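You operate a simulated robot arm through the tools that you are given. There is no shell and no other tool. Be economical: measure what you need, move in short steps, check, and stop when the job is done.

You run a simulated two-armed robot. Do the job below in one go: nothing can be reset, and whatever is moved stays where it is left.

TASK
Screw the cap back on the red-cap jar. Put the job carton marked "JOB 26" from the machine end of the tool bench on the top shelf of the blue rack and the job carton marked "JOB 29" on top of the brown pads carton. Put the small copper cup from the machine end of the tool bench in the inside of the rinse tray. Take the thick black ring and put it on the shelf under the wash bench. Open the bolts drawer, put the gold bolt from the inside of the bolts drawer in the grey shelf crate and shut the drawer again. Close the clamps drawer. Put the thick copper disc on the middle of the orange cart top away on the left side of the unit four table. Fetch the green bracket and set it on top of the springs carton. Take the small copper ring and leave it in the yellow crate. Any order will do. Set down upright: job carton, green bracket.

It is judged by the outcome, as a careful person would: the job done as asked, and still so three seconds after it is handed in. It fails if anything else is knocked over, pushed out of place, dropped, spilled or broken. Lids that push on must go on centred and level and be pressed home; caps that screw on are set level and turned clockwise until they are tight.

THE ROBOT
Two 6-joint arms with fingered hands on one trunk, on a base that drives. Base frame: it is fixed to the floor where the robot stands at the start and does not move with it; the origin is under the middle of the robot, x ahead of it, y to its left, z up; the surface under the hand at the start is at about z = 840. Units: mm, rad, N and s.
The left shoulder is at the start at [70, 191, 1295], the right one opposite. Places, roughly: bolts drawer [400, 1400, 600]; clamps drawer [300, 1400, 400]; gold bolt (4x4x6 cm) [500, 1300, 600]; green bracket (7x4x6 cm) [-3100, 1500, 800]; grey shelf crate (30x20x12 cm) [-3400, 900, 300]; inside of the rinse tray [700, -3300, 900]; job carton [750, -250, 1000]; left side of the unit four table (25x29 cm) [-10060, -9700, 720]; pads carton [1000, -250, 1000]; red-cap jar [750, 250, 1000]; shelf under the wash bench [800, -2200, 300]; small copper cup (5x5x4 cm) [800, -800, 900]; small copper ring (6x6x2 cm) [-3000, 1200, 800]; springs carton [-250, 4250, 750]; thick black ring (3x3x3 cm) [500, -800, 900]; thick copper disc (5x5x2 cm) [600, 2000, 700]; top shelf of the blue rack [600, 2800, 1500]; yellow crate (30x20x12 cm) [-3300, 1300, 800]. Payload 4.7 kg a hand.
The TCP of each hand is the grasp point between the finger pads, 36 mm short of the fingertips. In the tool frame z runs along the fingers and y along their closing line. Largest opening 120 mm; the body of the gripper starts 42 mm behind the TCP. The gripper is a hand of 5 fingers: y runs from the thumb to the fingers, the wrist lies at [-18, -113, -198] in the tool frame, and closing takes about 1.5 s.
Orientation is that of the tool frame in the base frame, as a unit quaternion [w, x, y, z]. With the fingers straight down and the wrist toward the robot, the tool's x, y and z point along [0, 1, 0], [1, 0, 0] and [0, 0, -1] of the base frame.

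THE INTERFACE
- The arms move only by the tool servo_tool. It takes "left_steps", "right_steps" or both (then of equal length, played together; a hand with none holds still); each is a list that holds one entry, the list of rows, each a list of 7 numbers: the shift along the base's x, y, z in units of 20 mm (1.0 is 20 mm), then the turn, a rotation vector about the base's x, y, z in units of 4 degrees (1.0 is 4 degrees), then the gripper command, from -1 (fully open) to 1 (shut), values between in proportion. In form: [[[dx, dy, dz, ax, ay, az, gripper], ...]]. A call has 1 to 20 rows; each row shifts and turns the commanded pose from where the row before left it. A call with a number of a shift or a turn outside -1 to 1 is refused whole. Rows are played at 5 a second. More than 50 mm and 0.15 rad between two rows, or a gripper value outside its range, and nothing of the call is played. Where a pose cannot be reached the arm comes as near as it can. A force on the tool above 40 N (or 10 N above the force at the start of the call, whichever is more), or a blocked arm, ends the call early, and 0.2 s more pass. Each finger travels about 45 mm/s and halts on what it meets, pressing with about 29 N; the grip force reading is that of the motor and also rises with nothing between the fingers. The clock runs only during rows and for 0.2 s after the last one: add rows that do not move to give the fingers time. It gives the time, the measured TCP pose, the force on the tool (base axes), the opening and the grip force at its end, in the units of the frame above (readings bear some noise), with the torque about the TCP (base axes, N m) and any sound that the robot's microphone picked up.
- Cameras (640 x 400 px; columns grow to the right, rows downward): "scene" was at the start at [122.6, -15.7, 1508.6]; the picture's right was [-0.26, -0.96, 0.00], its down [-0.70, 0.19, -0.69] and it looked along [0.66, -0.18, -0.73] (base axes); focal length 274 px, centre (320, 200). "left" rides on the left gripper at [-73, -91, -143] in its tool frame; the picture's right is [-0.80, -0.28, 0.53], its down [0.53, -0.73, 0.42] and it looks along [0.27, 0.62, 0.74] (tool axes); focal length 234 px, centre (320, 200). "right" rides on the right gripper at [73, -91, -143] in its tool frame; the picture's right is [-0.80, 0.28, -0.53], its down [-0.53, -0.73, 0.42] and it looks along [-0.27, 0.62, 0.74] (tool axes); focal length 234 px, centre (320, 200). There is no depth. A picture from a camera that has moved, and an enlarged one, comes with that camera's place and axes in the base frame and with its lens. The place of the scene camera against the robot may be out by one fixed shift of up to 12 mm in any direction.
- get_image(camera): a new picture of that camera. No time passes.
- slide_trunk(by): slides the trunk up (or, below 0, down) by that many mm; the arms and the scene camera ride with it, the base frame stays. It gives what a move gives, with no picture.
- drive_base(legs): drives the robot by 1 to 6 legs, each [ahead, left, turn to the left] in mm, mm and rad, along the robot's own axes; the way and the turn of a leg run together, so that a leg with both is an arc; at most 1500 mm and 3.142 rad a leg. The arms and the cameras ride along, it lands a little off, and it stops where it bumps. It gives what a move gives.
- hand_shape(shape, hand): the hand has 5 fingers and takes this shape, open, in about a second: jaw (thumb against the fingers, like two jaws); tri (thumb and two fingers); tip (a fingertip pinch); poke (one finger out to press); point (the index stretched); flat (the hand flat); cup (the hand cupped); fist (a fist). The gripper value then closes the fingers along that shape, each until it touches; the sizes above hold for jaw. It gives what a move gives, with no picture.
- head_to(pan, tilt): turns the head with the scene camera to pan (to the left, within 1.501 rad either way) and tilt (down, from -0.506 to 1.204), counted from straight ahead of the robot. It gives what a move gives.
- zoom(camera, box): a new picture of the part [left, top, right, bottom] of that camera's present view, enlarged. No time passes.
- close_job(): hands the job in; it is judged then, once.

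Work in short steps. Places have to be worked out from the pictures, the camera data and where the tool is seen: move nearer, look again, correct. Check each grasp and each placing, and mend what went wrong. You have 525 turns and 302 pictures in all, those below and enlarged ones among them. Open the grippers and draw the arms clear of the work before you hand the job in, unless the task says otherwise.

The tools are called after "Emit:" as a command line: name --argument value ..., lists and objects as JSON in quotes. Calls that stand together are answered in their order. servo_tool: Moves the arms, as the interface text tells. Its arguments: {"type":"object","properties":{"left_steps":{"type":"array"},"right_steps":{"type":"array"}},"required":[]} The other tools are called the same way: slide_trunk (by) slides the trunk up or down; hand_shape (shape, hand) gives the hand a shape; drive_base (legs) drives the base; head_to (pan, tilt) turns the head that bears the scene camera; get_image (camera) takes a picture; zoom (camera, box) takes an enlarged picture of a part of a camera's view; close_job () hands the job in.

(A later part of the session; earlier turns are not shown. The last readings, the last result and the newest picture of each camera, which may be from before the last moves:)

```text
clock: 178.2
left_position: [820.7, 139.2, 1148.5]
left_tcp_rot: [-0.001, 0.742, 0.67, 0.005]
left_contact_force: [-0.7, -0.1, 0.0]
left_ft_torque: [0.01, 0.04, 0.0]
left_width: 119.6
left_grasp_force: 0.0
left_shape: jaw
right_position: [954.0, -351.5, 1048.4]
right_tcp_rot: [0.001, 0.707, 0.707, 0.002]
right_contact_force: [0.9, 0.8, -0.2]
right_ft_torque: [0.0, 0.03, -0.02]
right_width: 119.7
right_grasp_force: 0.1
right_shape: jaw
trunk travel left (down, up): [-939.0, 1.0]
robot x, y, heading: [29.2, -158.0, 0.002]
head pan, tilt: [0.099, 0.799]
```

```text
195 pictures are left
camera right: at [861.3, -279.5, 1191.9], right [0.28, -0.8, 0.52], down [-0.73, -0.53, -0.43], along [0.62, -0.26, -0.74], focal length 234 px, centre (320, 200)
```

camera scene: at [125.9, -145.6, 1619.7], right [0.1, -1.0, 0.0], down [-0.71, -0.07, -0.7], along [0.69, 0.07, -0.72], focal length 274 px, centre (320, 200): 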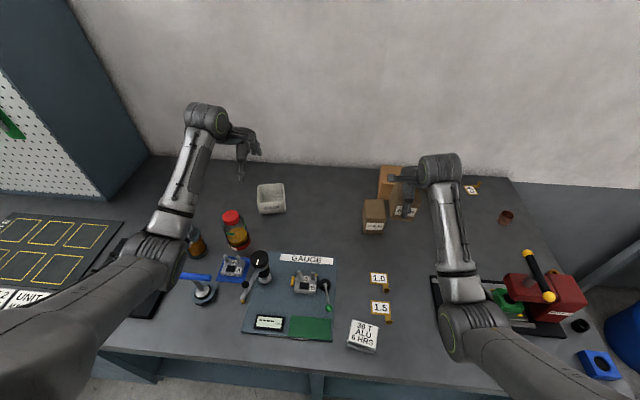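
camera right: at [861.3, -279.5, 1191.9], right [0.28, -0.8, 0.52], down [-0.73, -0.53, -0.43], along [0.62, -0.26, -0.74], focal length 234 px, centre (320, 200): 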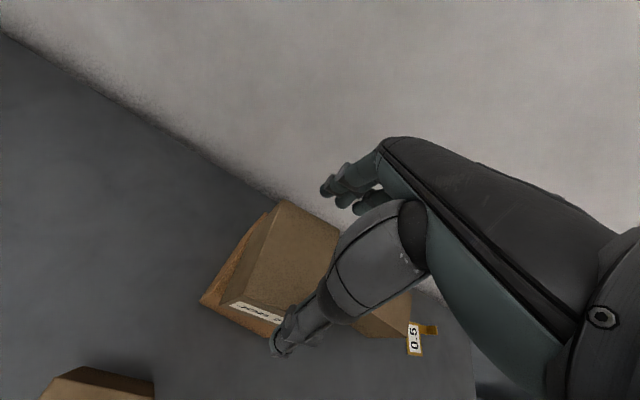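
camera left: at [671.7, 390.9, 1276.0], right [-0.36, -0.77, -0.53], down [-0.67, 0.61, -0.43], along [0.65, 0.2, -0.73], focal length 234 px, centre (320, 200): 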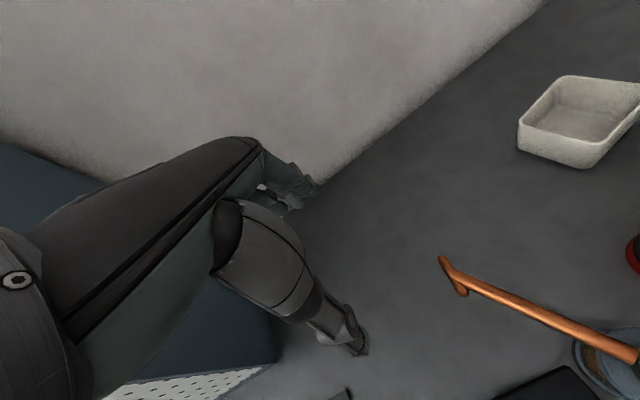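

JOB 29 rests well on the pads carton. I rise a bit more and retract.

Emit:
servo_tool --right_steps '[[[0, 0, 0.5, 0, 0, 0, -1], [-0.2, 0, 0.7, 0, 0, 0, -1], [-0.5, 0, 0.7, 0, 0, 0, -1], [-1, 0, 0.2, 0, 0, 0, -1], [-1, 0, 0, 0, 0, 0, -1], [-1, 0, 0, 0, 0, 0, -1], [-1, 0, 0, 0, 0, 0, -1], [-1, 0, 0, 0, 0, 0, -1], [-1, -0.5, 0, 0, 0, 0, -1], [-1, -0.5, 0, 0, 0, 0, -1], [0, 0, 0, 0, 0, 0, -1]]]'

Emit:
head_to --pan -0.5 --tilt 0.75

Emit:
get_image --camera "scene"

Emit:
get_image --camera "right"

```text
clock: 180.6
left_position: [819.9, 138.7, 1149.5]
left_tcp_rot: [0.0, 0.742, 0.67, 0.006]
left_contact_force: [-0.3, -0.8, 0.3]
left_ft_torque: [-0.02, 0.01, -0.02]
left_width: 119.6
left_grasp_force: 0.1
left_shape: jaw
right_position: [797.7, -372.8, 1091.1]
right_tcp_rot: [0.0, 0.707, 0.707, 0.002]
right_contact_force: [0.9, -0.1, 0.6]
right_ft_torque: [0.01, -0.01, 0.03]
right_width: 119.9
right_grasp_force: 0.1
right_shape: jaw
trunk travel left (down, up): [-939.0, 1.0]
robot x, y, heading: [28.1, -162.1, -0.001]
head pan, tilt: [0.099, 0.799]
```

```text
clock: 181.6
left_position: [818.6, 139.1, 1150.5]
left_tcp_rot: [-0.001, 0.742, 0.671, 0.006]
left_contact_force: [0.2, -0.5, 0.7]
left_ft_torque: [0.0, 0.0, -0.01]
left_width: 119.8
left_grasp_force: 0.0
left_shape: jaw
right_position: [798.4, -372.4, 1091.0]
right_tcp_rot: [0.0, 0.707, 0.707, 0.003]
right_contact_force: [-0.1, -0.3, -0.2]
right_ft_torque: [0.01, -0.01, -0.01]
right_width: 119.9
right_grasp_force: 0.0
right_shape: jaw
trunk travel left (down, up): [-939.0, 1.0]
robot x, y, heading: [29.5, -160.7, -0.001]
head pan, tilt: [-0.499, 0.75]
```

```text
194 pictures are left
camera scene: at [146.9, -192.5, 1680.6], right [-0.48, -0.88, 0.0], down [-0.6, 0.33, -0.73], along [0.64, -0.35, -0.68], focal length 274 px, centre (320, 200)
```

scene: 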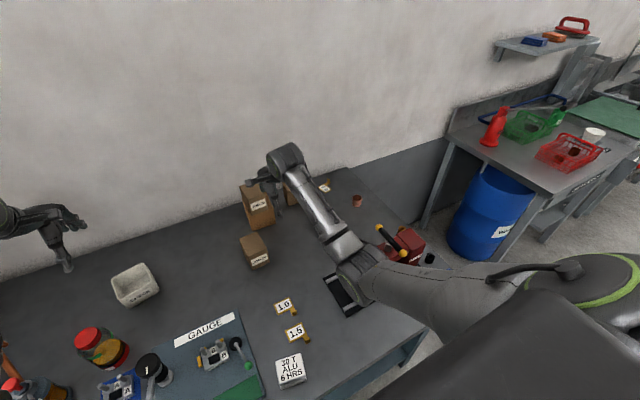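

```text
193 pictures are left
camera right: at [705.7, -300.0, 1233.6], right [0.28, -0.8, 0.52], down [-0.73, -0.53, -0.43], along [0.62, -0.26, -0.73], focal length 234 px, centre (320, 200)
```

right: 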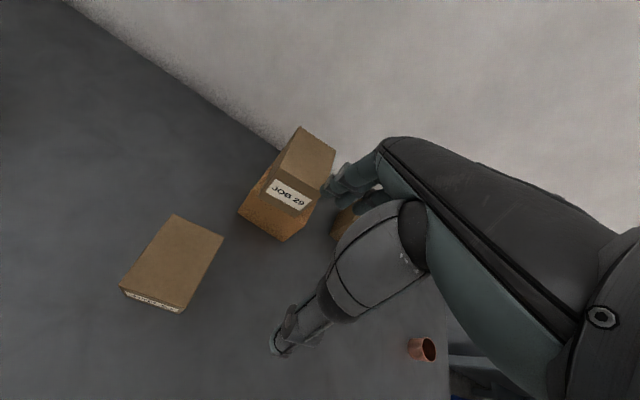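

JOB 29 is placed squarely on the pads carton. Next the copper cup: I drive 380 mm right with the hand high, then look.

Emit:
drive_base --legs '[[-30, -380, 0]]'

Emit:
head_to --pan -0.4 --tilt 0.85

Emit:
get_image --camera "scene"

Emit:
get_image --camera "right"

```text
clock: 184.0
left_position: [789.5, -227.3, 1150.1]
left_tcp_rot: [-0.001, 0.738, 0.675, 0.005]
left_contact_force: [-1.2, 0.2, 0.3]
left_ft_torque: [0.01, -0.02, -0.02]
left_width: 119.6
left_grasp_force: 0.0
left_shape: jaw
right_position: [774.5, -739.3, 1090.4]
right_tcp_rot: [0.002, 0.703, 0.712, 0.002]
right_contact_force: [-0.1, 0.0, 0.6]
right_ft_torque: [0.04, 0.01, 0.01]
right_width: 120.2
right_grasp_force: 0.1
right_shape: jaw
trunk travel left (down, up): [-939.0, 1.0]
robot x, y, heading: [5.5, -537.8, 0.007]
head pan, tilt: [-0.499, 0.75]
```

```text
clock: 184.6
left_position: [788.5, -228.3, 1150.1]
left_tcp_rot: [0.0, 0.738, 0.675, 0.006]
left_contact_force: [0.7, 1.2, 0.1]
left_ft_torque: [0.03, 0.01, -0.01]
left_width: 119.4
left_grasp_force: 0.0
left_shape: jaw
right_position: [774.2, -740.2, 1090.3]
right_tcp_rot: [0.001, 0.703, 0.712, 0.003]
right_contact_force: [-0.3, 0.2, -0.3]
right_ft_torque: [0.02, 0.0, -0.01]
right_width: 120.0
right_grasp_force: 0.2
right_shape: jaw
trunk travel left (down, up): [-939.0, 1.0]
robot x, y, heading: [2.5, -538.5, 0.013]
head pan, tilt: [-0.4, 0.85]
```

```text
192 pictures are left
camera scene: at [120.1, -559.6, 1672.6], right [-0.38, -0.93, 0.0], down [-0.7, 0.28, -0.66], along [0.61, -0.25, -0.75], focal length 274 px, centre (320, 200)
```

scene: 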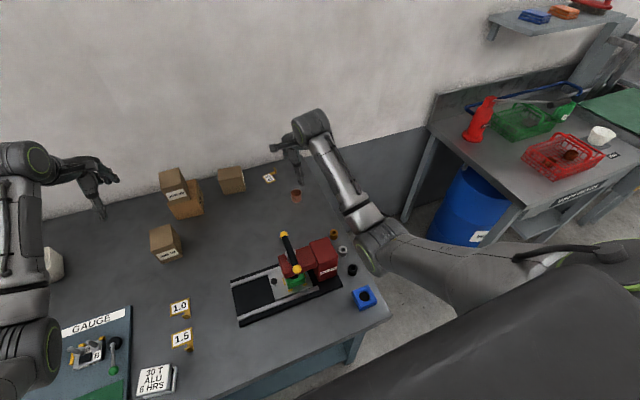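

```text
191 pictures are left
camera right: at [680.9, -669.4, 1233.6], right [0.29, -0.8, 0.52], down [-0.72, -0.54, -0.43], along [0.63, -0.26, -0.73], focal length 234 px, centre (320, 200)
```

right: 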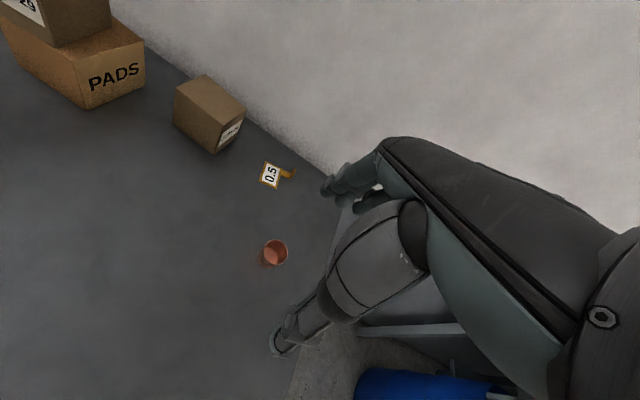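

PADS is confirmed. I enlarge to read the label on the next carton and to see the cup.

Emit:
zoom --camera "right" --box '[160, 60, 320, 160]'

Emit:
zoom --camera "scene" --box '[220, 150, 420, 320]'

```text
4.00 times, centred on (240, 110) of right
camera zoom: at [680.9, -669.4, 1233.6], right [0.29, -0.8, 0.52], down [-0.72, -0.54, -0.43], along [0.63, -0.26, -0.73], focal length 937 px, centre (640, 560)
```

zoom: 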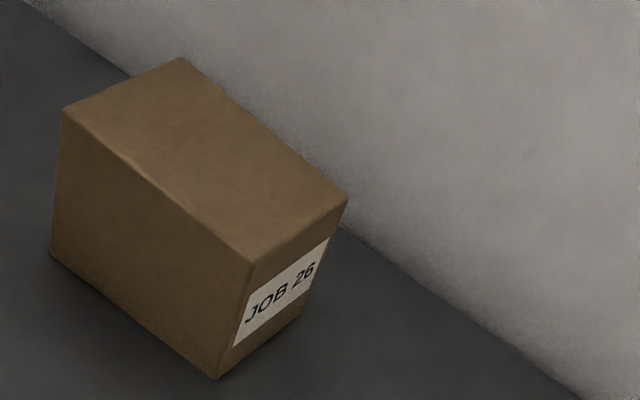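

```text
2.35 times, centred on (320, 235) of scene
camera zoom: at [120.1, -559.6, 1672.6], right [-0.38, -0.93, 0.0], down [-0.7, 0.28, -0.66], along [0.61, -0.25, -0.75], focal length 645 px, centre (320, 118)
```

zoom: 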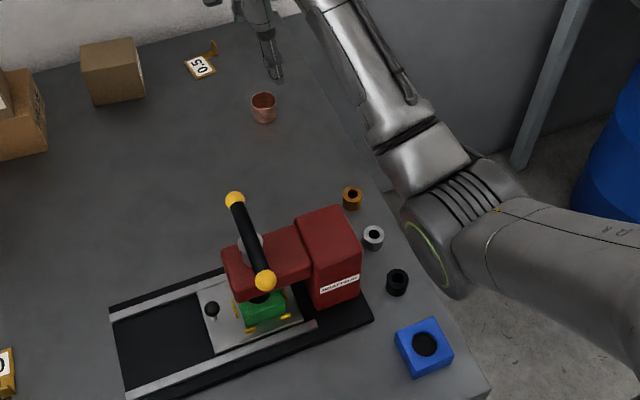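

JOB 26 confirmed. The cup is at about (840, −757), the black ring at about (460, −812). I move above the cup.

Emit:
servo_tool --right_steps '[[[0.8, -0.2, -0.5, 0, 0, 0, -1], [0.8, -0.2, -0.8, 0, 0, 0, -1], [0.8, -0.2, -0.8, 0, 0, 0, -1], [0.8, -0.2, -0.8, 0, 0, 0, -1], [0, 0, -1, 0, 0, 0, -1], [0, 0, -1, 0, 0, 0, -1], [0, 0, -1, 0, 0, 0, -1], [0, 0, -0.5, 0, 0, 0, -1], [0, 0, 0, 0, 0, 0, -1]]]'

Emit:
get_image --camera "right"

```text
clock: 186.6
left_position: [789.3, -228.2, 1150.4]
left_tcp_rot: [0.0, 0.738, 0.675, 0.006]
left_contact_force: [0.4, 0.0, -0.4]
left_ft_torque: [-0.01, -0.03, -0.03]
left_width: 119.5
left_grasp_force: 0.0
left_shape: jaw
right_position: [839.4, -756.4, 962.0]
right_tcp_rot: [0.002, 0.703, 0.711, 0.003]
right_contact_force: [0.4, 0.4, 0.8]
right_ft_torque: [-0.02, 0.05, 0.01]
right_width: 119.9
right_grasp_force: 0.0
right_shape: jaw
trunk travel left (down, up): [-939.0, 1.0]
robot x, y, heading: [3.0, -534.8, 0.008]
head pan, tilt: [-0.4, 0.85]
```

```text
188 pictures are left
camera right: at [746.1, -686.0, 1105.5], right [0.29, -0.8, 0.52], down [-0.72, -0.54, -0.43], along [0.63, -0.26, -0.73], focal length 234 px, centre (320, 200)
```

right: 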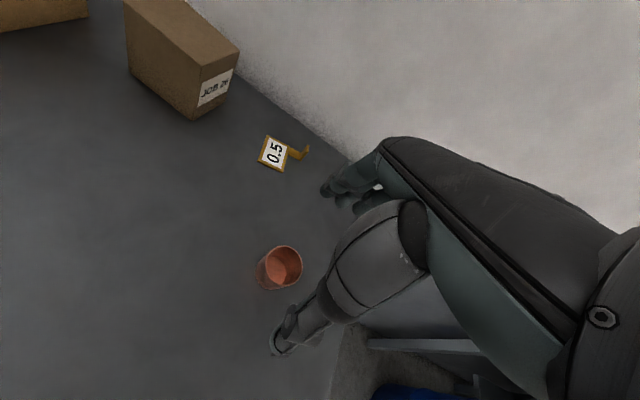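

Cup centre (837, −754). I descend and close.

Emit:
servo_tool --right_steps '[[[-0.08, 0.1, -0.8, 0, 0, 0, -1], [0, 0, -0.8, 0, 0, 0, -1], [0, 0, -0.8, 0, 0, 0, -1], [0, 0, -0.8, 0, 0, 0, -1], [0, 0, -0.8, 0, 0, 0, -1], [0, 0, 0, 0, 0, 0, -0.2], [0, 0, 0, 0, 0, 0, 1], [0, 0, 0, 0, 0, 0, 1], [0, 0, 0, 0, 0, 0, 1], [0, 0, 0, 0, 0, 0, 1], [0, 0, 0, 0, 0, 0, 1], [0, 0, 0, 0, 0, 0, 1], [0, 0, 0, 0, 0, 0, 1]]]'

Emit:
get_image --camera "right"

```text
clock: 189.4
left_position: [789.4, -228.9, 1150.4]
left_tcp_rot: [-0.001, 0.738, 0.675, 0.005]
left_contact_force: [0.6, 0.3, 0.2]
left_ft_torque: [0.03, 0.04, 0.01]
left_width: 119.3
left_grasp_force: 0.0
left_shape: jaw
right_position: [838.1, -753.8, 882.4]
right_tcp_rot: [0.001, 0.703, 0.711, 0.003]
right_contact_force: [-0.5, 0.5, 0.4]
right_ft_torque: [0.02, 0.03, -0.01]
right_width: 30.9
right_grasp_force: 28.6
right_shape: jaw
trunk travel left (down, up): [-939.0, 1.0]
robot x, y, heading: [1.6, -532.8, 0.009]
head pan, tilt: [-0.4, 0.85]
```

```text
187 pictures are left
camera right: at [743.9, -683.2, 1025.2], right [0.29, -0.8, 0.52], down [-0.72, -0.54, -0.43], along [0.63, -0.26, -0.73], focal length 234 px, centre (320, 200)
```

right: 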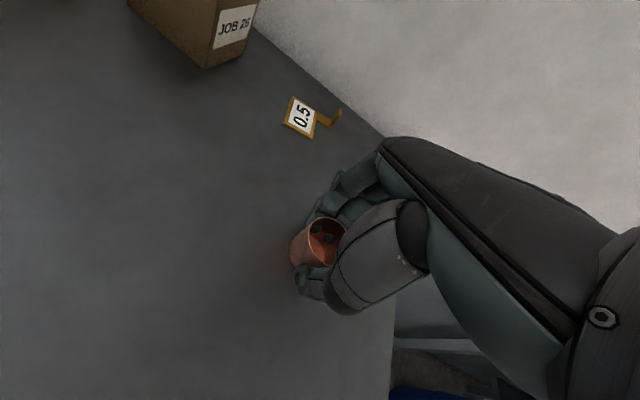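

Cup gripped. I lift it and check.

Emit:
servo_tool --right_steps '[[[0, 0, 0.5, 0, 0, 0, 1], [0, 0, 1, 0, 0, 0, 1], [0, 0, 1, 0, 0, 0, 1], [0, 0, 1, 0, 0, 0, 1], [0, 0, 1, 0, 0, 0, 1], [0, 0, 1, 0, 0, 0, 1], [0, 0, 1, 0, 0, 0, 1], [0, 0, 1, 0, 0, 0, 1], [0, 0, 1, 0, 0, 0, 1], [0, 0, 1, 0, 0, 0, 1], [0, 0, 0, 0, 0, 0, 1]]]'

Emit:
zoom --camera "right" --box '[220, 150, 460, 350]'

```text
clock: 191.8
left_position: [789.4, -229.1, 1149.8]
left_tcp_rot: [0.0, 0.737, 0.675, 0.006]
left_contact_force: [0.1, 0.1, 0.6]
left_ft_torque: [0.01, 0.02, 0.02]
left_width: 119.7
left_grasp_force: 0.0
left_shape: jaw
right_position: [837.9, -754.0, 1073.2]
right_tcp_rot: [0.0, 0.702, 0.712, 0.004]
right_contact_force: [-0.6, 0.5, 0.3]
right_ft_torque: [-0.03, 0.06, 0.03]
right_width: 31.2
right_grasp_force: 28.8
right_shape: jaw
trunk travel left (down, up): [-939.0, 1.0]
robot x, y, heading: [2.2, -533.2, 0.007]
head pan, tilt: [-0.4, 0.85]
```

```text
2.00 times, centred on (340, 250) of right
camera zoom: at [745.3, -682.5, 1216.8], right [0.29, -0.8, 0.52], down [-0.72, -0.54, -0.43], along [0.63, -0.26, -0.73], focal length 468 px, centre (280, 100)
```

zoom: 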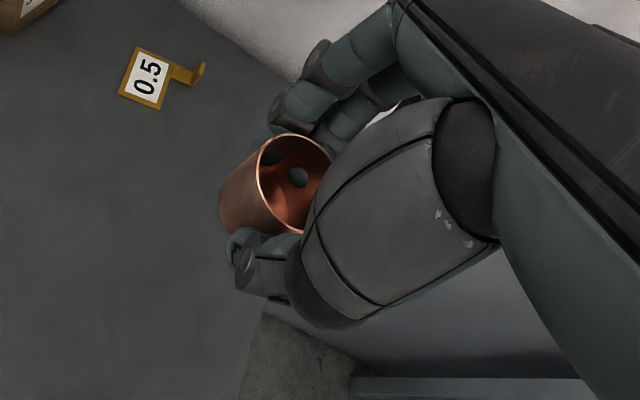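

Cup held. I drive back and right so the left hand can reach the black ring.

Emit:
drive_base --legs '[[-160, 0, 0], [0, -450, 0]]'

Emit:
head_to --pan 0.1 --tilt 0.95

Emit:
get_image --camera "scene"

Emit:
get_image --camera "left"

```text
clock: 195.6
left_position: [634.7, -689.0, 1149.8]
left_tcp_rot: [0.0, 0.742, 0.671, 0.006]
left_contact_force: [0.4, 0.1, 0.3]
left_ft_torque: [0.02, -0.01, 0.02]
left_width: 119.8
left_grasp_force: 0.1
left_shape: jaw
right_position: [678.7, -1213.9, 1074.3]
right_tcp_rot: [0.001, 0.707, 0.708, 0.003]
right_contact_force: [-0.9, 0.0, -0.6]
right_ft_torque: [0.0, -0.01, -0.02]
right_width: 30.9
right_grasp_force: 28.7
right_shape: jaw
trunk travel left (down, up): [-939.0, 1.0]
robot x, y, heading: [-153.2, -988.2, -0.001]
head pan, tilt: [-0.4, 0.85]
```

```text
clock: 196.5
left_position: [635.6, -690.9, 1151.9]
left_tcp_rot: [0.0, 0.742, 0.671, 0.005]
left_contact_force: [-0.4, 0.8, -0.6]
left_ft_torque: [-0.02, -0.01, 0.01]
left_width: 119.3
left_grasp_force: 0.1
left_shape: jaw
right_position: [678.0, -1214.5, 1074.2]
right_tcp_rot: [0.0, 0.706, 0.708, 0.003]
right_contact_force: [0.3, -1.0, 0.0]
right_ft_torque: [-0.01, 0.0, 0.0]
right_width: 31.1
right_grasp_force: 29.6
right_shape: jaw
trunk travel left (down, up): [-939.0, 1.0]
robot x, y, heading: [-154.0, -986.9, -0.003]
head pan, tilt: [0.099, 0.949]
```

```text
185 pictures are left
camera scene: at [-37.2, -975.7, 1665.1], right [0.1, -1.0, 0.0], down [-0.81, -0.08, -0.58], along [0.58, 0.06, -0.81], focal length 274 px, centre (320, 200)
```

scene: 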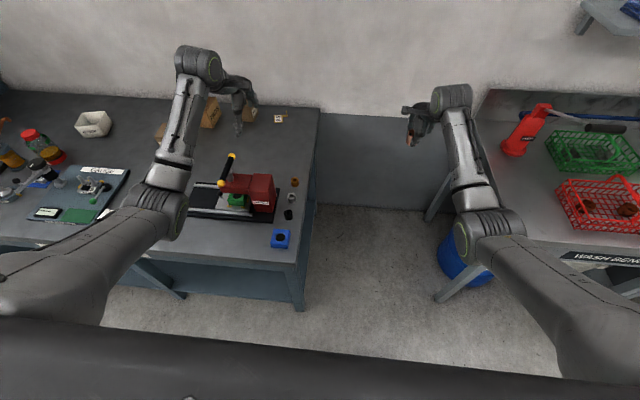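

```text
184 pictures are left
camera left: at [536.0, -754.8, 1291.6], right [-0.35, -0.77, -0.53], down [-0.67, 0.61, -0.42], along [0.65, 0.21, -0.73], focal length 234 px, centre (320, 200)
```

left: 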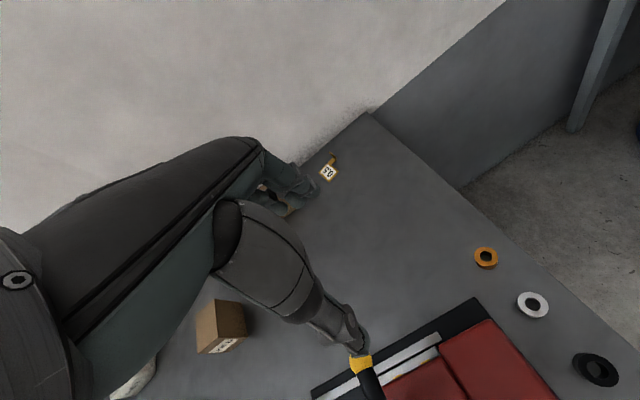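

The black ring is at about (464, −818). I move the left hand above it, straighten the yaw and preset a 66 mm opening to spare the neighbours.

Emit:
servo_tool --left_steps '[[[-0.96, -0.7, 0, 0, 0, 0.34, -0.1], [-0.96, -0.7, 0, 0, 0, 0.34, -0.1], [-0.96, -0.7, 0, 0, 0, 0.34, -0.1], [-0.96, -0.7, 0, 0, 0, 0.34, -0.1], [-0.96, -0.7, 0, 0, 0, 0.34, -0.1], [-0.96, -0.7, 0, 0, 0, 0, -0.1], [-0.96, -0.7, 0, 0, 0, 0, -0.1], [-0.96, -0.7, 0, 0, 0, 0, -0.1], [-0.96, -0.7, 0, 0, 0, 0, -0.1], [0, 0, -1, 0, 0, 0, -0.1], [0, 0, -1, 0, 0, 0, -0.1], [0, 0, -1, 0, 0, 0, -0.1], [0, 0, -1, 0, 0, 0, -0.1], [0, 0, -1, 0, 0, 0, -0.1], [0, 0, -1, 0, 0, 0, -0.1], [0, 0, -1, 0, 0, 0, -0.1], [0, 0, -1, 0, 0, 0, -0.1], [0, 0, 0, 0, 0, 0, -0.1]]]'

Emit:
get_image --camera "left"

Emit:
zoom --camera "scene" --box '[200, 140, 340, 260]'

```text
clock: 200.3
left_position: [465.5, -815.5, 989.1]
left_tcp_rot: [0.0, 0.7, 0.714, 0.006]
left_contact_force: [0.3, -0.3, -0.3]
left_ft_torque: [0.03, -0.03, -0.02]
left_width: 66.5
left_grasp_force: 0.2
left_shape: jaw
right_position: [678.3, -1215.3, 1073.4]
right_tcp_rot: [0.0, 0.706, 0.708, 0.003]
right_contact_force: [0.0, 0.2, -0.5]
right_ft_torque: [0.02, -0.01, 0.02]
right_width: 31.0
right_grasp_force: 28.9
right_shape: jaw
trunk travel left (down, up): [-939.0, 1.0]
robot x, y, heading: [-152.7, -989.7, -0.003]
head pan, tilt: [0.099, 0.949]
```

```text
183 pictures are left
camera left: at [374.3, -891.9, 1131.1], right [-0.26, -0.8, -0.53], down [-0.74, 0.52, -0.42], along [0.62, 0.28, -0.73], focal length 234 px, centre (320, 200)
```

left: 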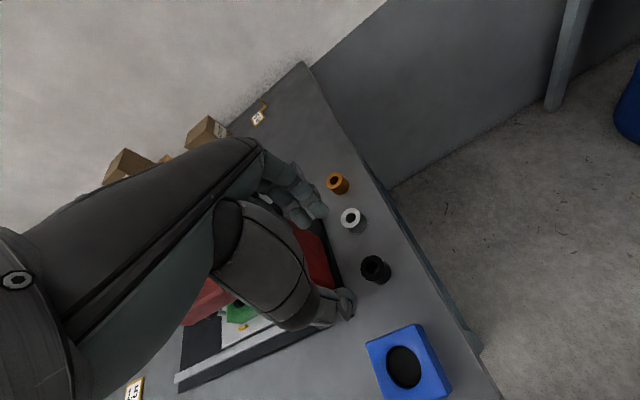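

```text
3.33 times, centred on (270, 200) of scene
camera zoom: at [-37.4, -975.5, 1665.1], right [0.1, -1.0, 0.0], down [-0.81, -0.08, -0.58], along [0.58, 0.06, -0.81], focal length 914 px, centre (487, 200)
```

zoom: 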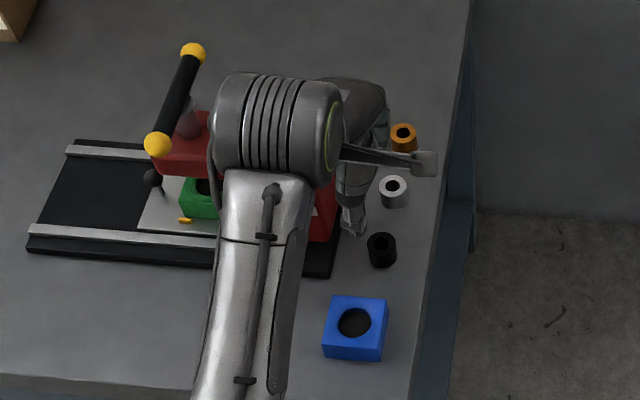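

The two cameras differ in y by ~12 mm; I enlarge the left hand view for precision.

Emit:
zoom --camera "left" --box '[310, 200, 440, 300]'

```text
4.00 times, centred on (375, 250) of left
camera zoom: at [374.3, -891.9, 1131.1], right [-0.26, -0.8, -0.53], down [-0.74, 0.52, -0.42], along [0.62, 0.28, -0.73], focal length 937 px, centre (100, 0)
```

zoom: 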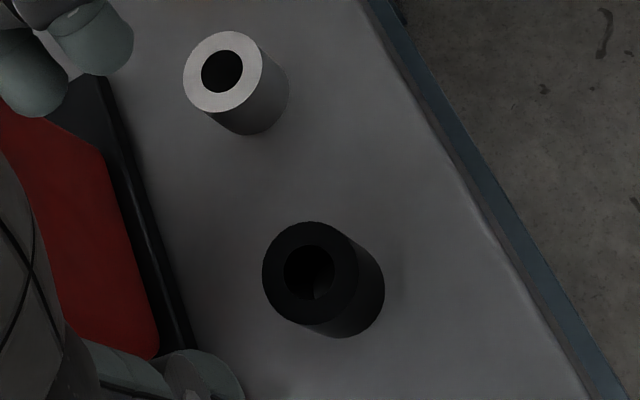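

Ring centre (467, −822). I align and descend with the limited opening.

Emit:
servo_tool --left_steps '[[[0.08, -0.3, -0.5, 0, 0, 0, -0.1], [0, 0, -1, 0, 0, 0, -0.1], [0, 0, -1, 0, 0, 0, -0.1], [0, 0, -1, 0, 0, 0, -0.1], [0, 0, -1, 0, 0, 0, -0.1], [0, 0, -0.9, 0, 0, 0, -0.1], [0, 0, 0, 0, 0, 0, -0.1]]]'

Emit:
get_image --camera "left"

```text
clock: 200.8
left_position: [470.1, -822.0, 987.0]
left_tcp_rot: [0.009, 0.7, 0.713, 0.017]
left_contact_force: [-6.7, -0.2, 19.8]
left_ft_torque: [1.09, -0.81, 0.41]
left_width: 66.8
left_grasp_force: 0.0
left_shape: jaw
right_position: [676.0, -1215.1, 1075.0]
right_tcp_rot: [0.002, 0.706, 0.708, 0.003]
right_contact_force: [-0.5, 0.9, -1.1]
right_ft_torque: [0.02, -0.02, -0.03]
right_width: 31.0
right_grasp_force: 28.8
right_shape: jaw
trunk travel left (down, up): [-939.0, 1.0]
robot x, y, heading: [-152.5, -991.2, 0.002]
head pan, tilt: [0.099, 0.949]
stopped in row 2 (left hand): the force on the tool passed its limit at 52 N (the readings are from after the stop); the commanded pose is now the measured one
```

```text
180 pictures are left
camera left: at [374.9, -898.0, 1126.3], right [-0.24, -0.8, -0.55], down [-0.73, 0.52, -0.44], along [0.64, 0.29, -0.71], focal length 234 px, centre (320, 200)
```

left: 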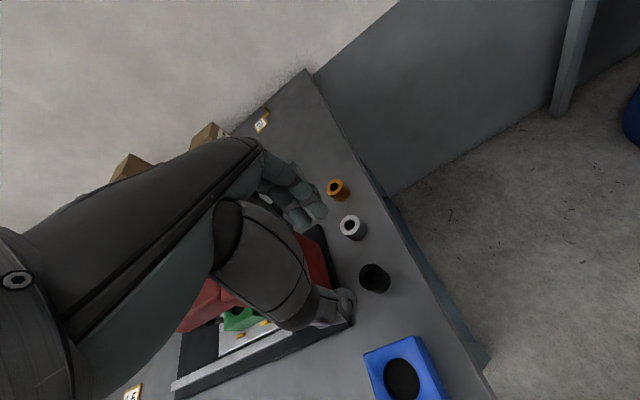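

The fingers touched the red press block (no visible shift). I rise, and yaw the hand −76° so the fingers come down on the free bench-edge side instead.

Emit:
servo_tool --left_steps '[[[0, 0, 1, 0, 0.5, 0, -0.1], [0, 0, 1, -0.17, 0, 0, -0.1], [0, 0, 1, 0, 0, 0, -0.1], [0, 0, 0.5, 0, 0, -1, -0.1], [0, 0, 0, 0, 0, -1, 0.1], [0, 0, 0, 0, 0, -1, 0.1], [0, 0, 0, 0, 0, -1, 0.1], [0, 0, 0, 0, 0, -1, 0.1], [0, 0, 0, 0, 0, -1, 0.1], [0, 0, 0, 0, 0, -1, 0.1], [0, 0, 0, 0, 0, -1, 0.1], [0, 0, 0, 0, 0, -1, 0.1], [0, 0, 0, 0, 0, -1, 0.1], [0, 0, 0, 0, 0, -1, 0.1], [0, 0, 0, 0, 0, -1, 0.1], [0, 0, 0, 0, 0, -1, 0.1], [0, 0, 0, 0, 0, -1, 0.1], [0, 0, 0, 0, 0, -1, 0.1], [0, 0, 0, 0, 0, -1, 0.1]]]'

Emit:
servo_tool --left_steps '[[[-0.1, 0, 0, 0, 0, -1, 0.1], [0, 0, 0, 0, 0, -1, 0.1], [0, 0, 0, 0, 0, -1, 0.1], [0, 0, 0, 0, 0, 0, 0.1]]]'

Emit:
get_image --camera "left"

Emit:
zoom --camera "scene" --box '[180, 120, 340, 260]'

```text
clock: 204.8
left_position: [469.6, -821.2, 1053.0]
left_tcp_rot: [-0.003, 0.972, 0.233, -0.001]
left_contact_force: [0.0, -0.2, 0.8]
left_ft_torque: [0.0, -0.01, -0.01]
left_width: 54.6
left_grasp_force: 0.0
left_shape: jaw
right_position: [680.1, -1214.5, 1072.9]
right_tcp_rot: [0.001, 0.706, 0.708, 0.003]
right_contact_force: [-0.9, 0.8, 1.0]
right_ft_torque: [0.02, -0.01, -0.01]
right_width: 30.9
right_grasp_force: 29.5
right_shape: jaw
trunk travel left (down, up): [-939.0, 1.0]
robot x, y, heading: [-154.0, -990.0, 0.003]
head pan, tilt: [0.099, 0.949]
```

```text
clock: 205.8
left_position: [467.9, -820.4, 1053.6]
left_tcp_rot: [-0.005, 0.992, 0.13, 0.0]
left_contact_force: [-0.5, 0.0, -0.4]
left_ft_torque: [0.02, 0.01, -0.04]
left_width: 54.6
left_grasp_force: 0.1
left_shape: jaw
right_position: [678.6, -1213.6, 1073.6]
right_tcp_rot: [0.0, 0.706, 0.708, 0.003]
right_contact_force: [-0.1, -0.1, 0.0]
right_ft_torque: [-0.04, 0.04, -0.01]
right_width: 30.9
right_grasp_force: 29.1
right_shape: jaw
trunk travel left (down, up): [-939.0, 1.0]
robot x, y, heading: [-158.4, -986.0, -0.0]
head pan, tilt: [0.099, 0.949]
```

```text
179 pictures are left
camera left: at [374.9, -752.7, 1197.0], right [-0.85, 0.07, -0.52], down [0.32, 0.85, -0.42], along [0.42, -0.52, -0.74], focal length 234 px, centre (320, 200)
```

left: 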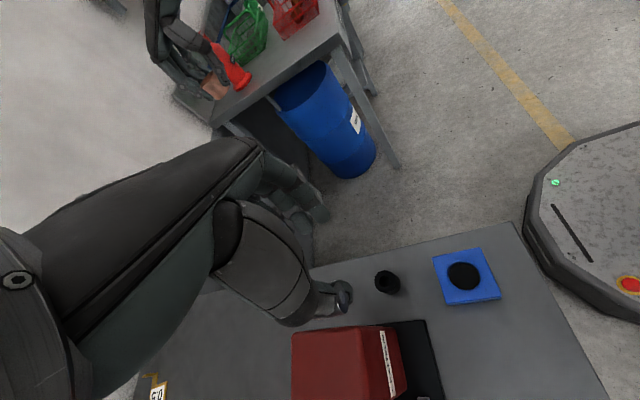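

```text
2.86 times, centred on (260, 190) of scene
camera zoom: at [-37.4, -975.3, 1665.1], right [0.1, -0.99, 0.0], down [-0.81, -0.08, -0.58], along [0.58, 0.06, -0.81], focal length 783 px, centre (491, 229)
```

zoom: 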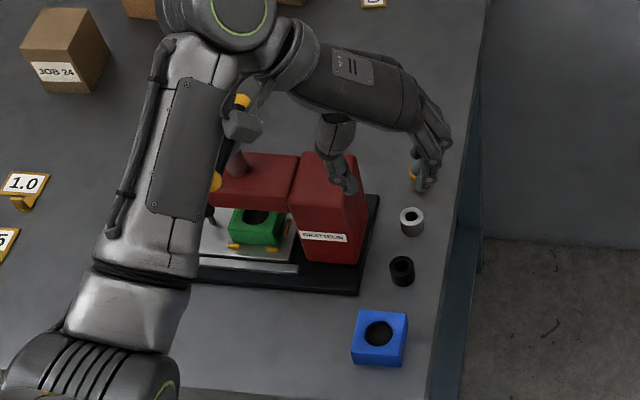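

Aligned: ring at (469, −820), hand at (468, −820). I descend to z≈935 and check clearance.

Emit:
servo_tool --left_steps '[[[0, 0, -1, 0, 0, 0, 0.1], [0, 0, -1, 0, 0, 0, 0.1], [0, 0, -1, 0, 0, 0, 0.1], [0, 0, -1, 0, 0, 0, 0.1], [0, 0, -1, 0, 0, 0, 0.1], [0, 0, -0.9, 0, 0, 0, 0.1], [0, 0, 0, 0, 0, 0, 0.1]]]'

Emit:
get_image --camera "left"

Emit:
zoom --camera "scene" --box '[180, 120, 340, 260]'

```text
clock: 207.4
left_position: [468.3, -820.9, 937.2]
left_tcp_rot: [-0.003, 0.991, 0.131, -0.001]
left_contact_force: [-0.1, -0.3, 0.0]
left_ft_torque: [0.01, 0.0, -0.01]
left_width: 54.6
left_grasp_force: 0.0
left_shape: jaw
right_position: [679.0, -1214.1, 1073.5]
right_tcp_rot: [0.001, 0.706, 0.708, 0.003]
right_contact_force: [-0.2, -0.6, -1.2]
right_ft_torque: [0.03, -0.01, 0.0]
right_width: 30.6
right_grasp_force: 29.2
right_shape: jaw
trunk travel left (down, up): [-939.0, 1.0]
robot x, y, heading: [-157.0, -989.0, 0.005]
head pan, tilt: [0.099, 0.949]
```

```text
177 pictures are left
camera left: at [374.4, -752.9, 1079.4], right [-0.85, 0.07, -0.52], down [0.32, 0.85, -0.42], along [0.42, -0.52, -0.74], focal length 234 px, centre (320, 200)
```

left: 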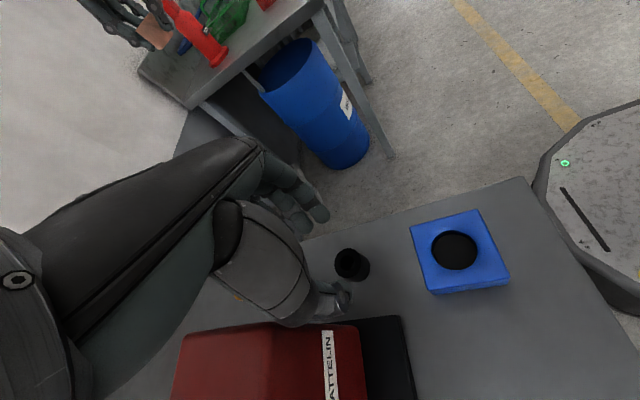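

```text
2.86 times, centred on (260, 190) of scene
camera zoom: at [-37.4, -975.4, 1665.1], right [0.1, -0.99, 0.0], down [-0.81, -0.08, -0.58], along [0.58, 0.06, -0.81], focal length 783 px, centre (491, 229)
```

zoom: 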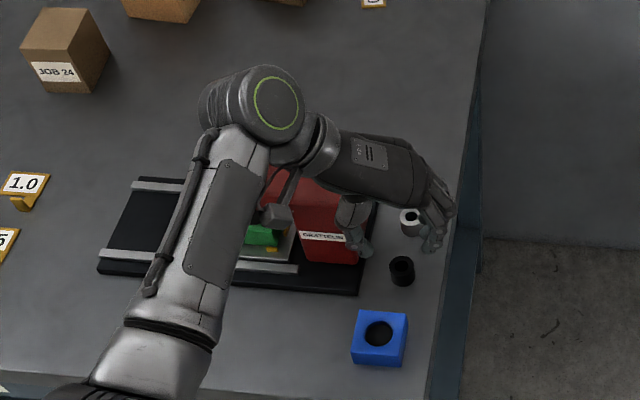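

Clear on both sides. I descend to z≈880 and close.

Emit:
servo_tool --left_steps '[[[-0.05, 0.05, -1, 0, 0, 0, 0.1], [0, 0, -1, 0, 0, 0, 0.1], [0, 0, -0.85, 0, 0, 0, 0.1], [0, 0, 0, 0, 0, 0, 1], [0, 0, 0, 0, 0, 0, 1], [0, 0, 0, 0, 0, 0, 1], [0, 0, 0, 0, 0, 0, 1], [0, 0, 0, 0, 0, 0, 1], [0, 0, 0, 0, 0, 0, 1]]]'

Emit:
zoom --camera "left" --box '[220, 160, 460, 340]'

```text
clock: 209.4
left_position: [468.1, -820.9, 878.5]
left_tcp_rot: [-0.004, 0.991, 0.132, 0.0]
left_contact_force: [-0.3, 0.6, -0.6]
left_ft_torque: [-0.02, 0.02, 0.0]
left_width: 22.1
left_grasp_force: 29.3
left_shape: jaw
right_position: [678.1, -1214.9, 1074.1]
right_tcp_rot: [0.001, 0.707, 0.707, 0.003]
right_contact_force: [0.1, -1.3, -0.1]
right_ft_torque: [0.03, 0.0, -0.02]
right_width: 31.3
right_grasp_force: 28.9
right_shape: jaw
trunk travel left (down, up): [-939.0, 1.0]
robot x, y, heading: [-152.1, -986.8, -0.002]
head pan, tilt: [0.099, 0.949]
```

```text
2.22 times, centred on (340, 250) of left
camera zoom: at [374.9, -752.4, 1022.5], right [-0.85, 0.06, -0.52], down [0.32, 0.85, -0.42], along [0.42, -0.52, -0.74], focal length 520 px, centre (276, 89)
```

zoom: 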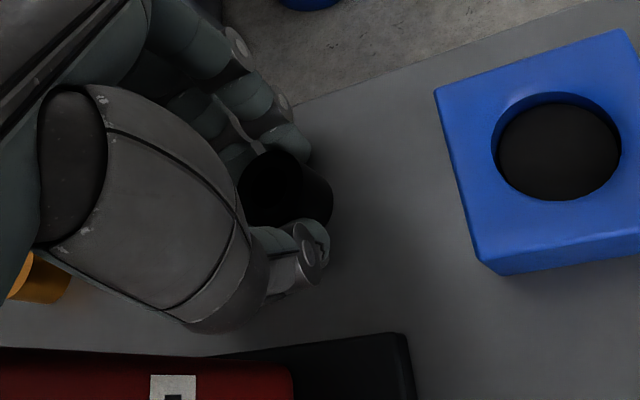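

Ring gripped. I lift it straight up well above the press.

Emit:
servo_tool --left_steps '[[[0, 0, 0.5, 0, 0, 0, 1], [0, 0, 1, 0, 0, 0, 1], [0, 0, 1, 0, 0, 0, 1], [0, 0, 1, 0, 0, 0, 1], [0, 0, 1, 0, 0, 0, 1], [0, 0, 1, 0, 0, 0, 1], [0, 0, 1, 0, 0, 0, 1], [0, 0, 1, 0, 0, 0, 1], [0, 0, 1, 0, 0, 0, 1], [0, 0, 1, 0, 0, 0, 1], [0, 0, 1, 0, 0, 0, 1], [0, 0, 0, 0, 0, 0, 1]]]'

Emit:
head_to --pan -0.7 --tilt 0.55

Emit:
get_image --camera "scene"

Emit:
zoom --camera "left" --box '[220, 160, 460, 340]'

```text
clock: 212.0
left_position: [467.4, -820.5, 1084.2]
left_tcp_rot: [-0.004, 0.991, 0.131, -0.001]
left_contact_force: [0.5, 0.3, 0.1]
left_ft_torque: [0.01, 0.0, 0.0]
left_width: 22.0
left_grasp_force: 28.7
left_shape: jaw
right_position: [678.7, -1214.4, 1073.3]
right_tcp_rot: [0.001, 0.706, 0.708, 0.003]
right_contact_force: [0.1, -0.2, -0.6]
right_ft_torque: [0.0, -0.02, -0.04]
right_width: 31.2
right_grasp_force: 29.1
right_shape: jaw
trunk travel left (down, up): [-939.0, 1.0]
robot x, y, heading: [-154.0, -989.8, 0.003]
head pan, tilt: [0.099, 0.949]
```

```text
clock: 213.1
left_position: [468.1, -819.7, 1084.7]
left_tcp_rot: [-0.004, 0.991, 0.132, 0.0]
left_contact_force: [-0.2, 0.3, -0.6]
left_ft_torque: [0.0, 0.0, 0.02]
left_width: 22.2
left_grasp_force: 28.7
left_shape: jaw
right_position: [678.9, -1214.2, 1074.1]
right_tcp_rot: [0.001, 0.706, 0.708, 0.003]
right_contact_force: [0.0, -0.2, -0.4]
right_ft_torque: [0.0, 0.02, -0.02]
right_width: 30.9
right_grasp_force: 29.8
right_shape: jaw
trunk travel left (down, up): [-939.0, 1.0]
robot x, y, heading: [-157.4, -985.5, -0.001]
head pan, tilt: [-0.7, 0.55]
```

```text
174 pictures are left
camera scene: at [-40.7, -1040.2, 1697.9], right [-0.64, -0.77, 0.0], down [-0.4, 0.34, -0.85], along [0.65, -0.55, -0.52], focal length 274 px, centre (320, 200)
```

scene: 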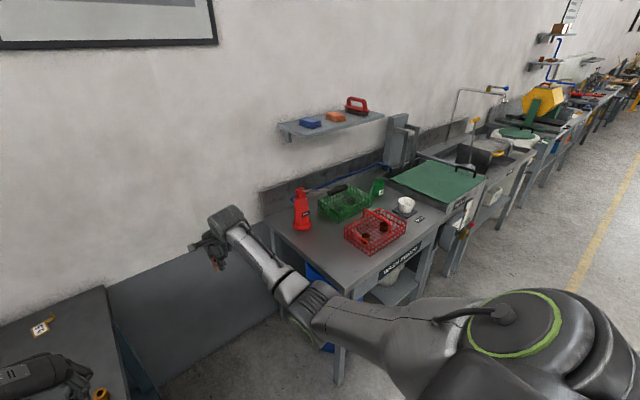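

```text
2.22 times, centred on (340, 250) of left
camera zoom: at [374.1, -752.3, 1228.9], right [-0.85, 0.06, -0.52], down [0.32, 0.85, -0.42], along [0.42, -0.52, -0.74], focal length 520 px, centre (276, 89)
```

zoom: 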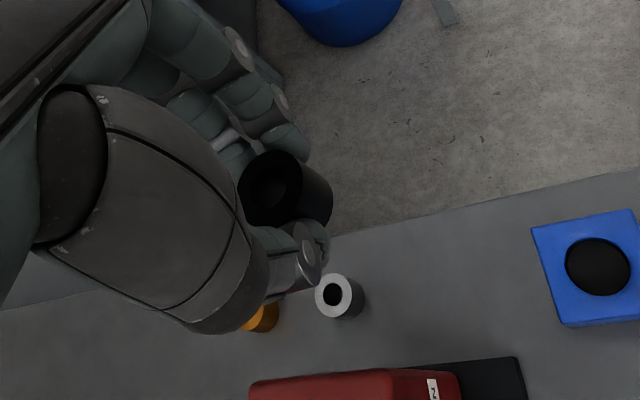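

Both objects held. I back away from the benches and drive right toward the wash bench, then look.

Emit:
drive_base --legs '[[-400, 0, 0], [0, -1150, 0]]'

Emit:
head_to --pan 0.0 --tilt 0.5

Emit:
get_image --camera "scene"

Emit:
head_to --pan -0.9 --tilt 0.5

Emit:
get_image --camera "scene"

```text
clock: 221.0
left_position: [89.2, -1965.5, 1085.0]
left_tcp_rot: [-0.004, 0.99, 0.139, 0.0]
left_contact_force: [-0.3, -1.0, -0.9]
left_ft_torque: [0.02, 0.03, 0.01]
left_width: 22.0
left_grasp_force: 29.1
left_shape: jaw
right_position: [306.6, -2356.7, 1074.0]
right_tcp_rot: [0.001, 0.701, 0.713, 0.004]
right_contact_force: [0.0, -0.4, -0.3]
right_ft_torque: [0.0, 0.01, -0.02]
right_width: 30.8
right_grasp_force: 29.3
right_shape: jaw
trunk travel left (down, up): [-939.0, 1.0]
robot x, y, heading: [-531.0, -2140.9, 0.016]
head pan, tilt: [-0.7, 0.55]
```

```text
clock: 222.1
left_position: [89.2, -1966.1, 1086.1]
left_tcp_rot: [-0.003, 0.99, 0.139, -0.001]
left_contact_force: [0.4, -0.2, -0.4]
left_ft_torque: [0.01, -0.01, 0.01]
left_width: 21.9
left_grasp_force: 28.8
left_shape: jaw
right_position: [306.9, -2356.8, 1074.7]
right_tcp_rot: [0.001, 0.701, 0.713, 0.004]
right_contact_force: [0.0, 0.4, -0.4]
right_ft_torque: [0.01, 0.0, 0.01]
right_width: 30.9
right_grasp_force: 29.4
right_shape: jaw
trunk travel left (down, up): [-939.0, 1.0]
robot x, y, heading: [-530.5, -2144.4, 0.015]
head pan, tilt: [0.0, 0.499]
```

```text
172 pictures are left
camera scene: at [-394.4, -2136.1, 1702.5], right [0.02, -1.0, 0.0], down [-0.48, -0.01, -0.88], along [0.88, 0.01, -0.48], focal length 274 px, centre (320, 200)
```

scene: 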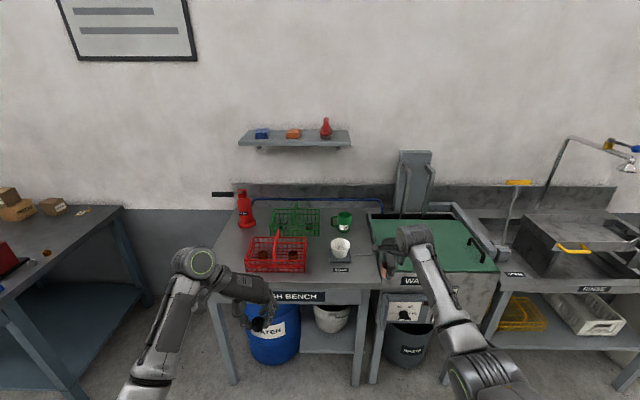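

```text
clock: 223.3
left_position: [89.2, -1966.9, 1085.4]
left_tcp_rot: [-0.004, 0.99, 0.14, 0.0]
left_contact_force: [0.4, -0.4, -0.4]
left_ft_torque: [0.03, -0.02, 0.03]
left_width: 22.4
left_grasp_force: 29.3
left_shape: jaw
right_position: [307.2, -2358.3, 1074.4]
right_tcp_rot: [0.001, 0.701, 0.713, 0.003]
right_contact_force: [0.4, -0.9, -1.2]
right_ft_torque: [0.04, -0.02, 0.01]
right_width: 30.9
right_grasp_force: 29.4
right_shape: jaw
trunk travel left (down, up): [-939.0, 1.0]
robot x, y, heading: [-529.5, -2145.6, 0.016]
head pan, tilt: [-0.901, 0.499]
```

```text
171 pictures are left
camera scene: at [-427.6, -2208.0, 1702.6], right [-0.77, -0.63, 0.0], down [-0.3, 0.37, -0.88], along [0.56, -0.68, -0.48], focal length 274 px, centre (320, 200)
```

scene: 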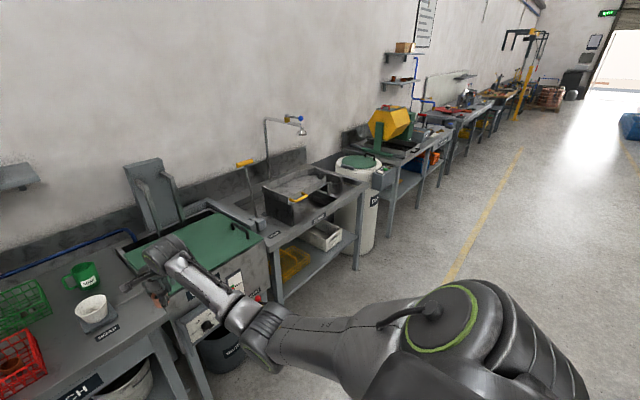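

I enlarge the rinse sink area to identify the rinse tray.

Emit:
zoom --camera "scene" --box '[100, 100, 400, 300]'

Emit:
head_to --pan -0.05 --tilt 0.6

Emit:
zoom --camera "scene" --box '[180, 130, 500, 370]'

```text
2.00 times, centred on (250, 200) of scene
camera zoom: at [-427.6, -2208.0, 1702.6], right [-0.77, -0.63, 0.0], down [-0.3, 0.37, -0.88], along [0.56, -0.68, -0.48], focal length 548 px, centre (460, 200)
```

zoom: 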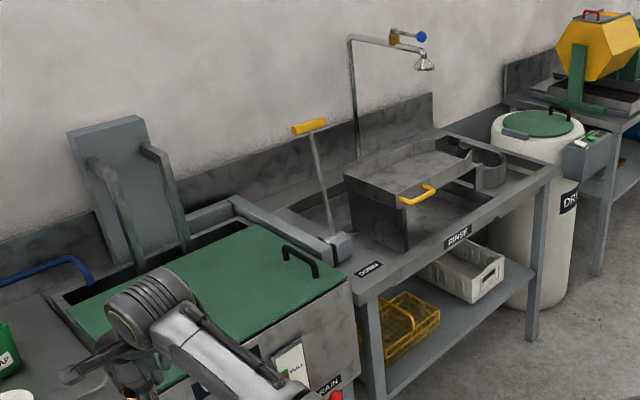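

```text
clock: 224.5
left_position: [89.3, -1966.2, 1086.5]
left_tcp_rot: [-0.005, 0.99, 0.139, -0.001]
left_contact_force: [0.8, 0.0, -0.8]
left_ft_torque: [-0.01, 0.0, 0.02]
left_width: 22.3
left_grasp_force: 28.5
left_shape: jaw
right_position: [306.1, -2357.7, 1073.4]
right_tcp_rot: [0.0, 0.7, 0.714, 0.003]
right_contact_force: [-0.2, -0.8, -0.3]
right_ft_torque: [0.03, 0.01, -0.01]
right_width: 31.0
right_grasp_force: 28.9
right_shape: jaw
trunk travel left (down, up): [-939.0, 1.0]
robot x, y, heading: [-532.3, -2141.8, 0.01]
head pan, tilt: [-0.051, 0.6]
```

```text
1.67 times, centred on (340, 250) of scene
camera zoom: at [-397.0, -2140.8, 1693.5], right [-0.04, -1.0, 0.0], down [-0.56, 0.02, -0.82], along [0.82, -0.03, -0.57], focal length 457 px, centre (287, 117)
```

zoom: 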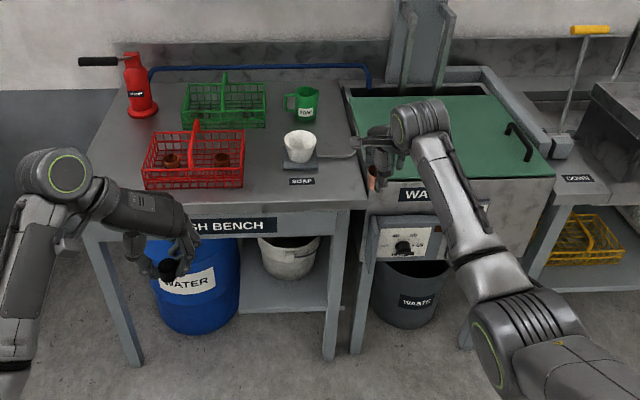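

The shelf under the wash bench is visible (z≈315, free space right of the pail). First I deliver the cup: drive further right and look at the rinse station.

Emit:
drive_base --legs '[[0, -900, 0]]'

Emit:
head_to --pan -0.1 --tilt 0.55

Emit:
get_image --camera "scene"

Emit:
zoom --camera "scene" --box '[200, 80, 480, 280]'

```text
clock: 229.1
left_position: [103.5, -2840.1, 1086.4]
left_tcp_rot: [-0.003, 0.99, 0.14, 0.0]
left_contact_force: [0.2, -0.4, -0.4]
left_ft_torque: [-0.02, 0.02, 0.01]
left_width: 21.9
left_grasp_force: 28.6
left_shape: jaw
right_position: [321.5, -3229.2, 1073.2]
right_tcp_rot: [0.001, 0.701, 0.714, 0.003]
right_contact_force: [0.3, -0.8, -1.5]
right_ft_torque: [0.02, -0.01, 0.0]
right_width: 30.9
right_grasp_force: 28.9
right_shape: jaw
trunk travel left (down, up): [-939.0, 1.0]
robot x, y, heading: [-513.7, -3020.0, 0.018]
head pan, tilt: [-0.051, 0.6]
```

```text
clock: 229.7
left_position: [103.3, -2839.6, 1085.2]
left_tcp_rot: [-0.004, 0.99, 0.139, -0.001]
left_contact_force: [-0.4, 0.0, -1.3]
left_ft_torque: [0.01, -0.01, -0.04]
left_width: 21.8
left_grasp_force: 29.0
left_shape: jaw
right_position: [321.6, -3229.8, 1073.2]
right_tcp_rot: [0.0, 0.701, 0.714, 0.003]
right_contact_force: [1.1, 0.5, -0.1]
right_ft_torque: [-0.01, 0.01, -0.01]
right_width: 31.0
right_grasp_force: 28.9
right_shape: jaw
trunk travel left (down, up): [-939.0, 1.0]
robot x, y, heading: [-514.6, -3017.2, 0.017]
head pan, tilt: [-0.099, 0.55]
```

```text
168 pictures are left
camera scene: at [-381.3, -3018.8, 1697.9], right [-0.08, -1.0, 0.0], down [-0.52, 0.04, -0.85], along [0.85, -0.07, -0.52], focal length 274 px, centre (320, 200)
```

scene: 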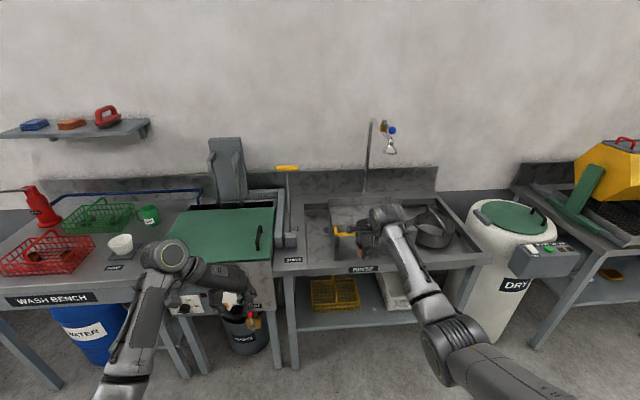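

```text
2.00 times, centred on (340, 180) of scene
camera zoom: at [-381.3, -3018.8, 1697.9], right [-0.08, -1.0, 0.0], down [-0.52, 0.04, -0.85], along [0.85, -0.07, -0.52], focal length 548 px, centre (280, 240)
```

zoom: 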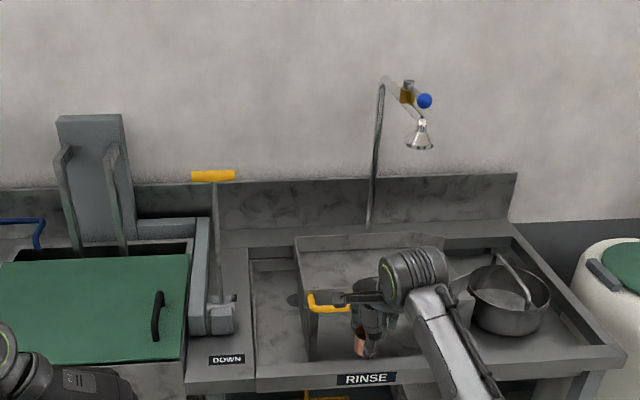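

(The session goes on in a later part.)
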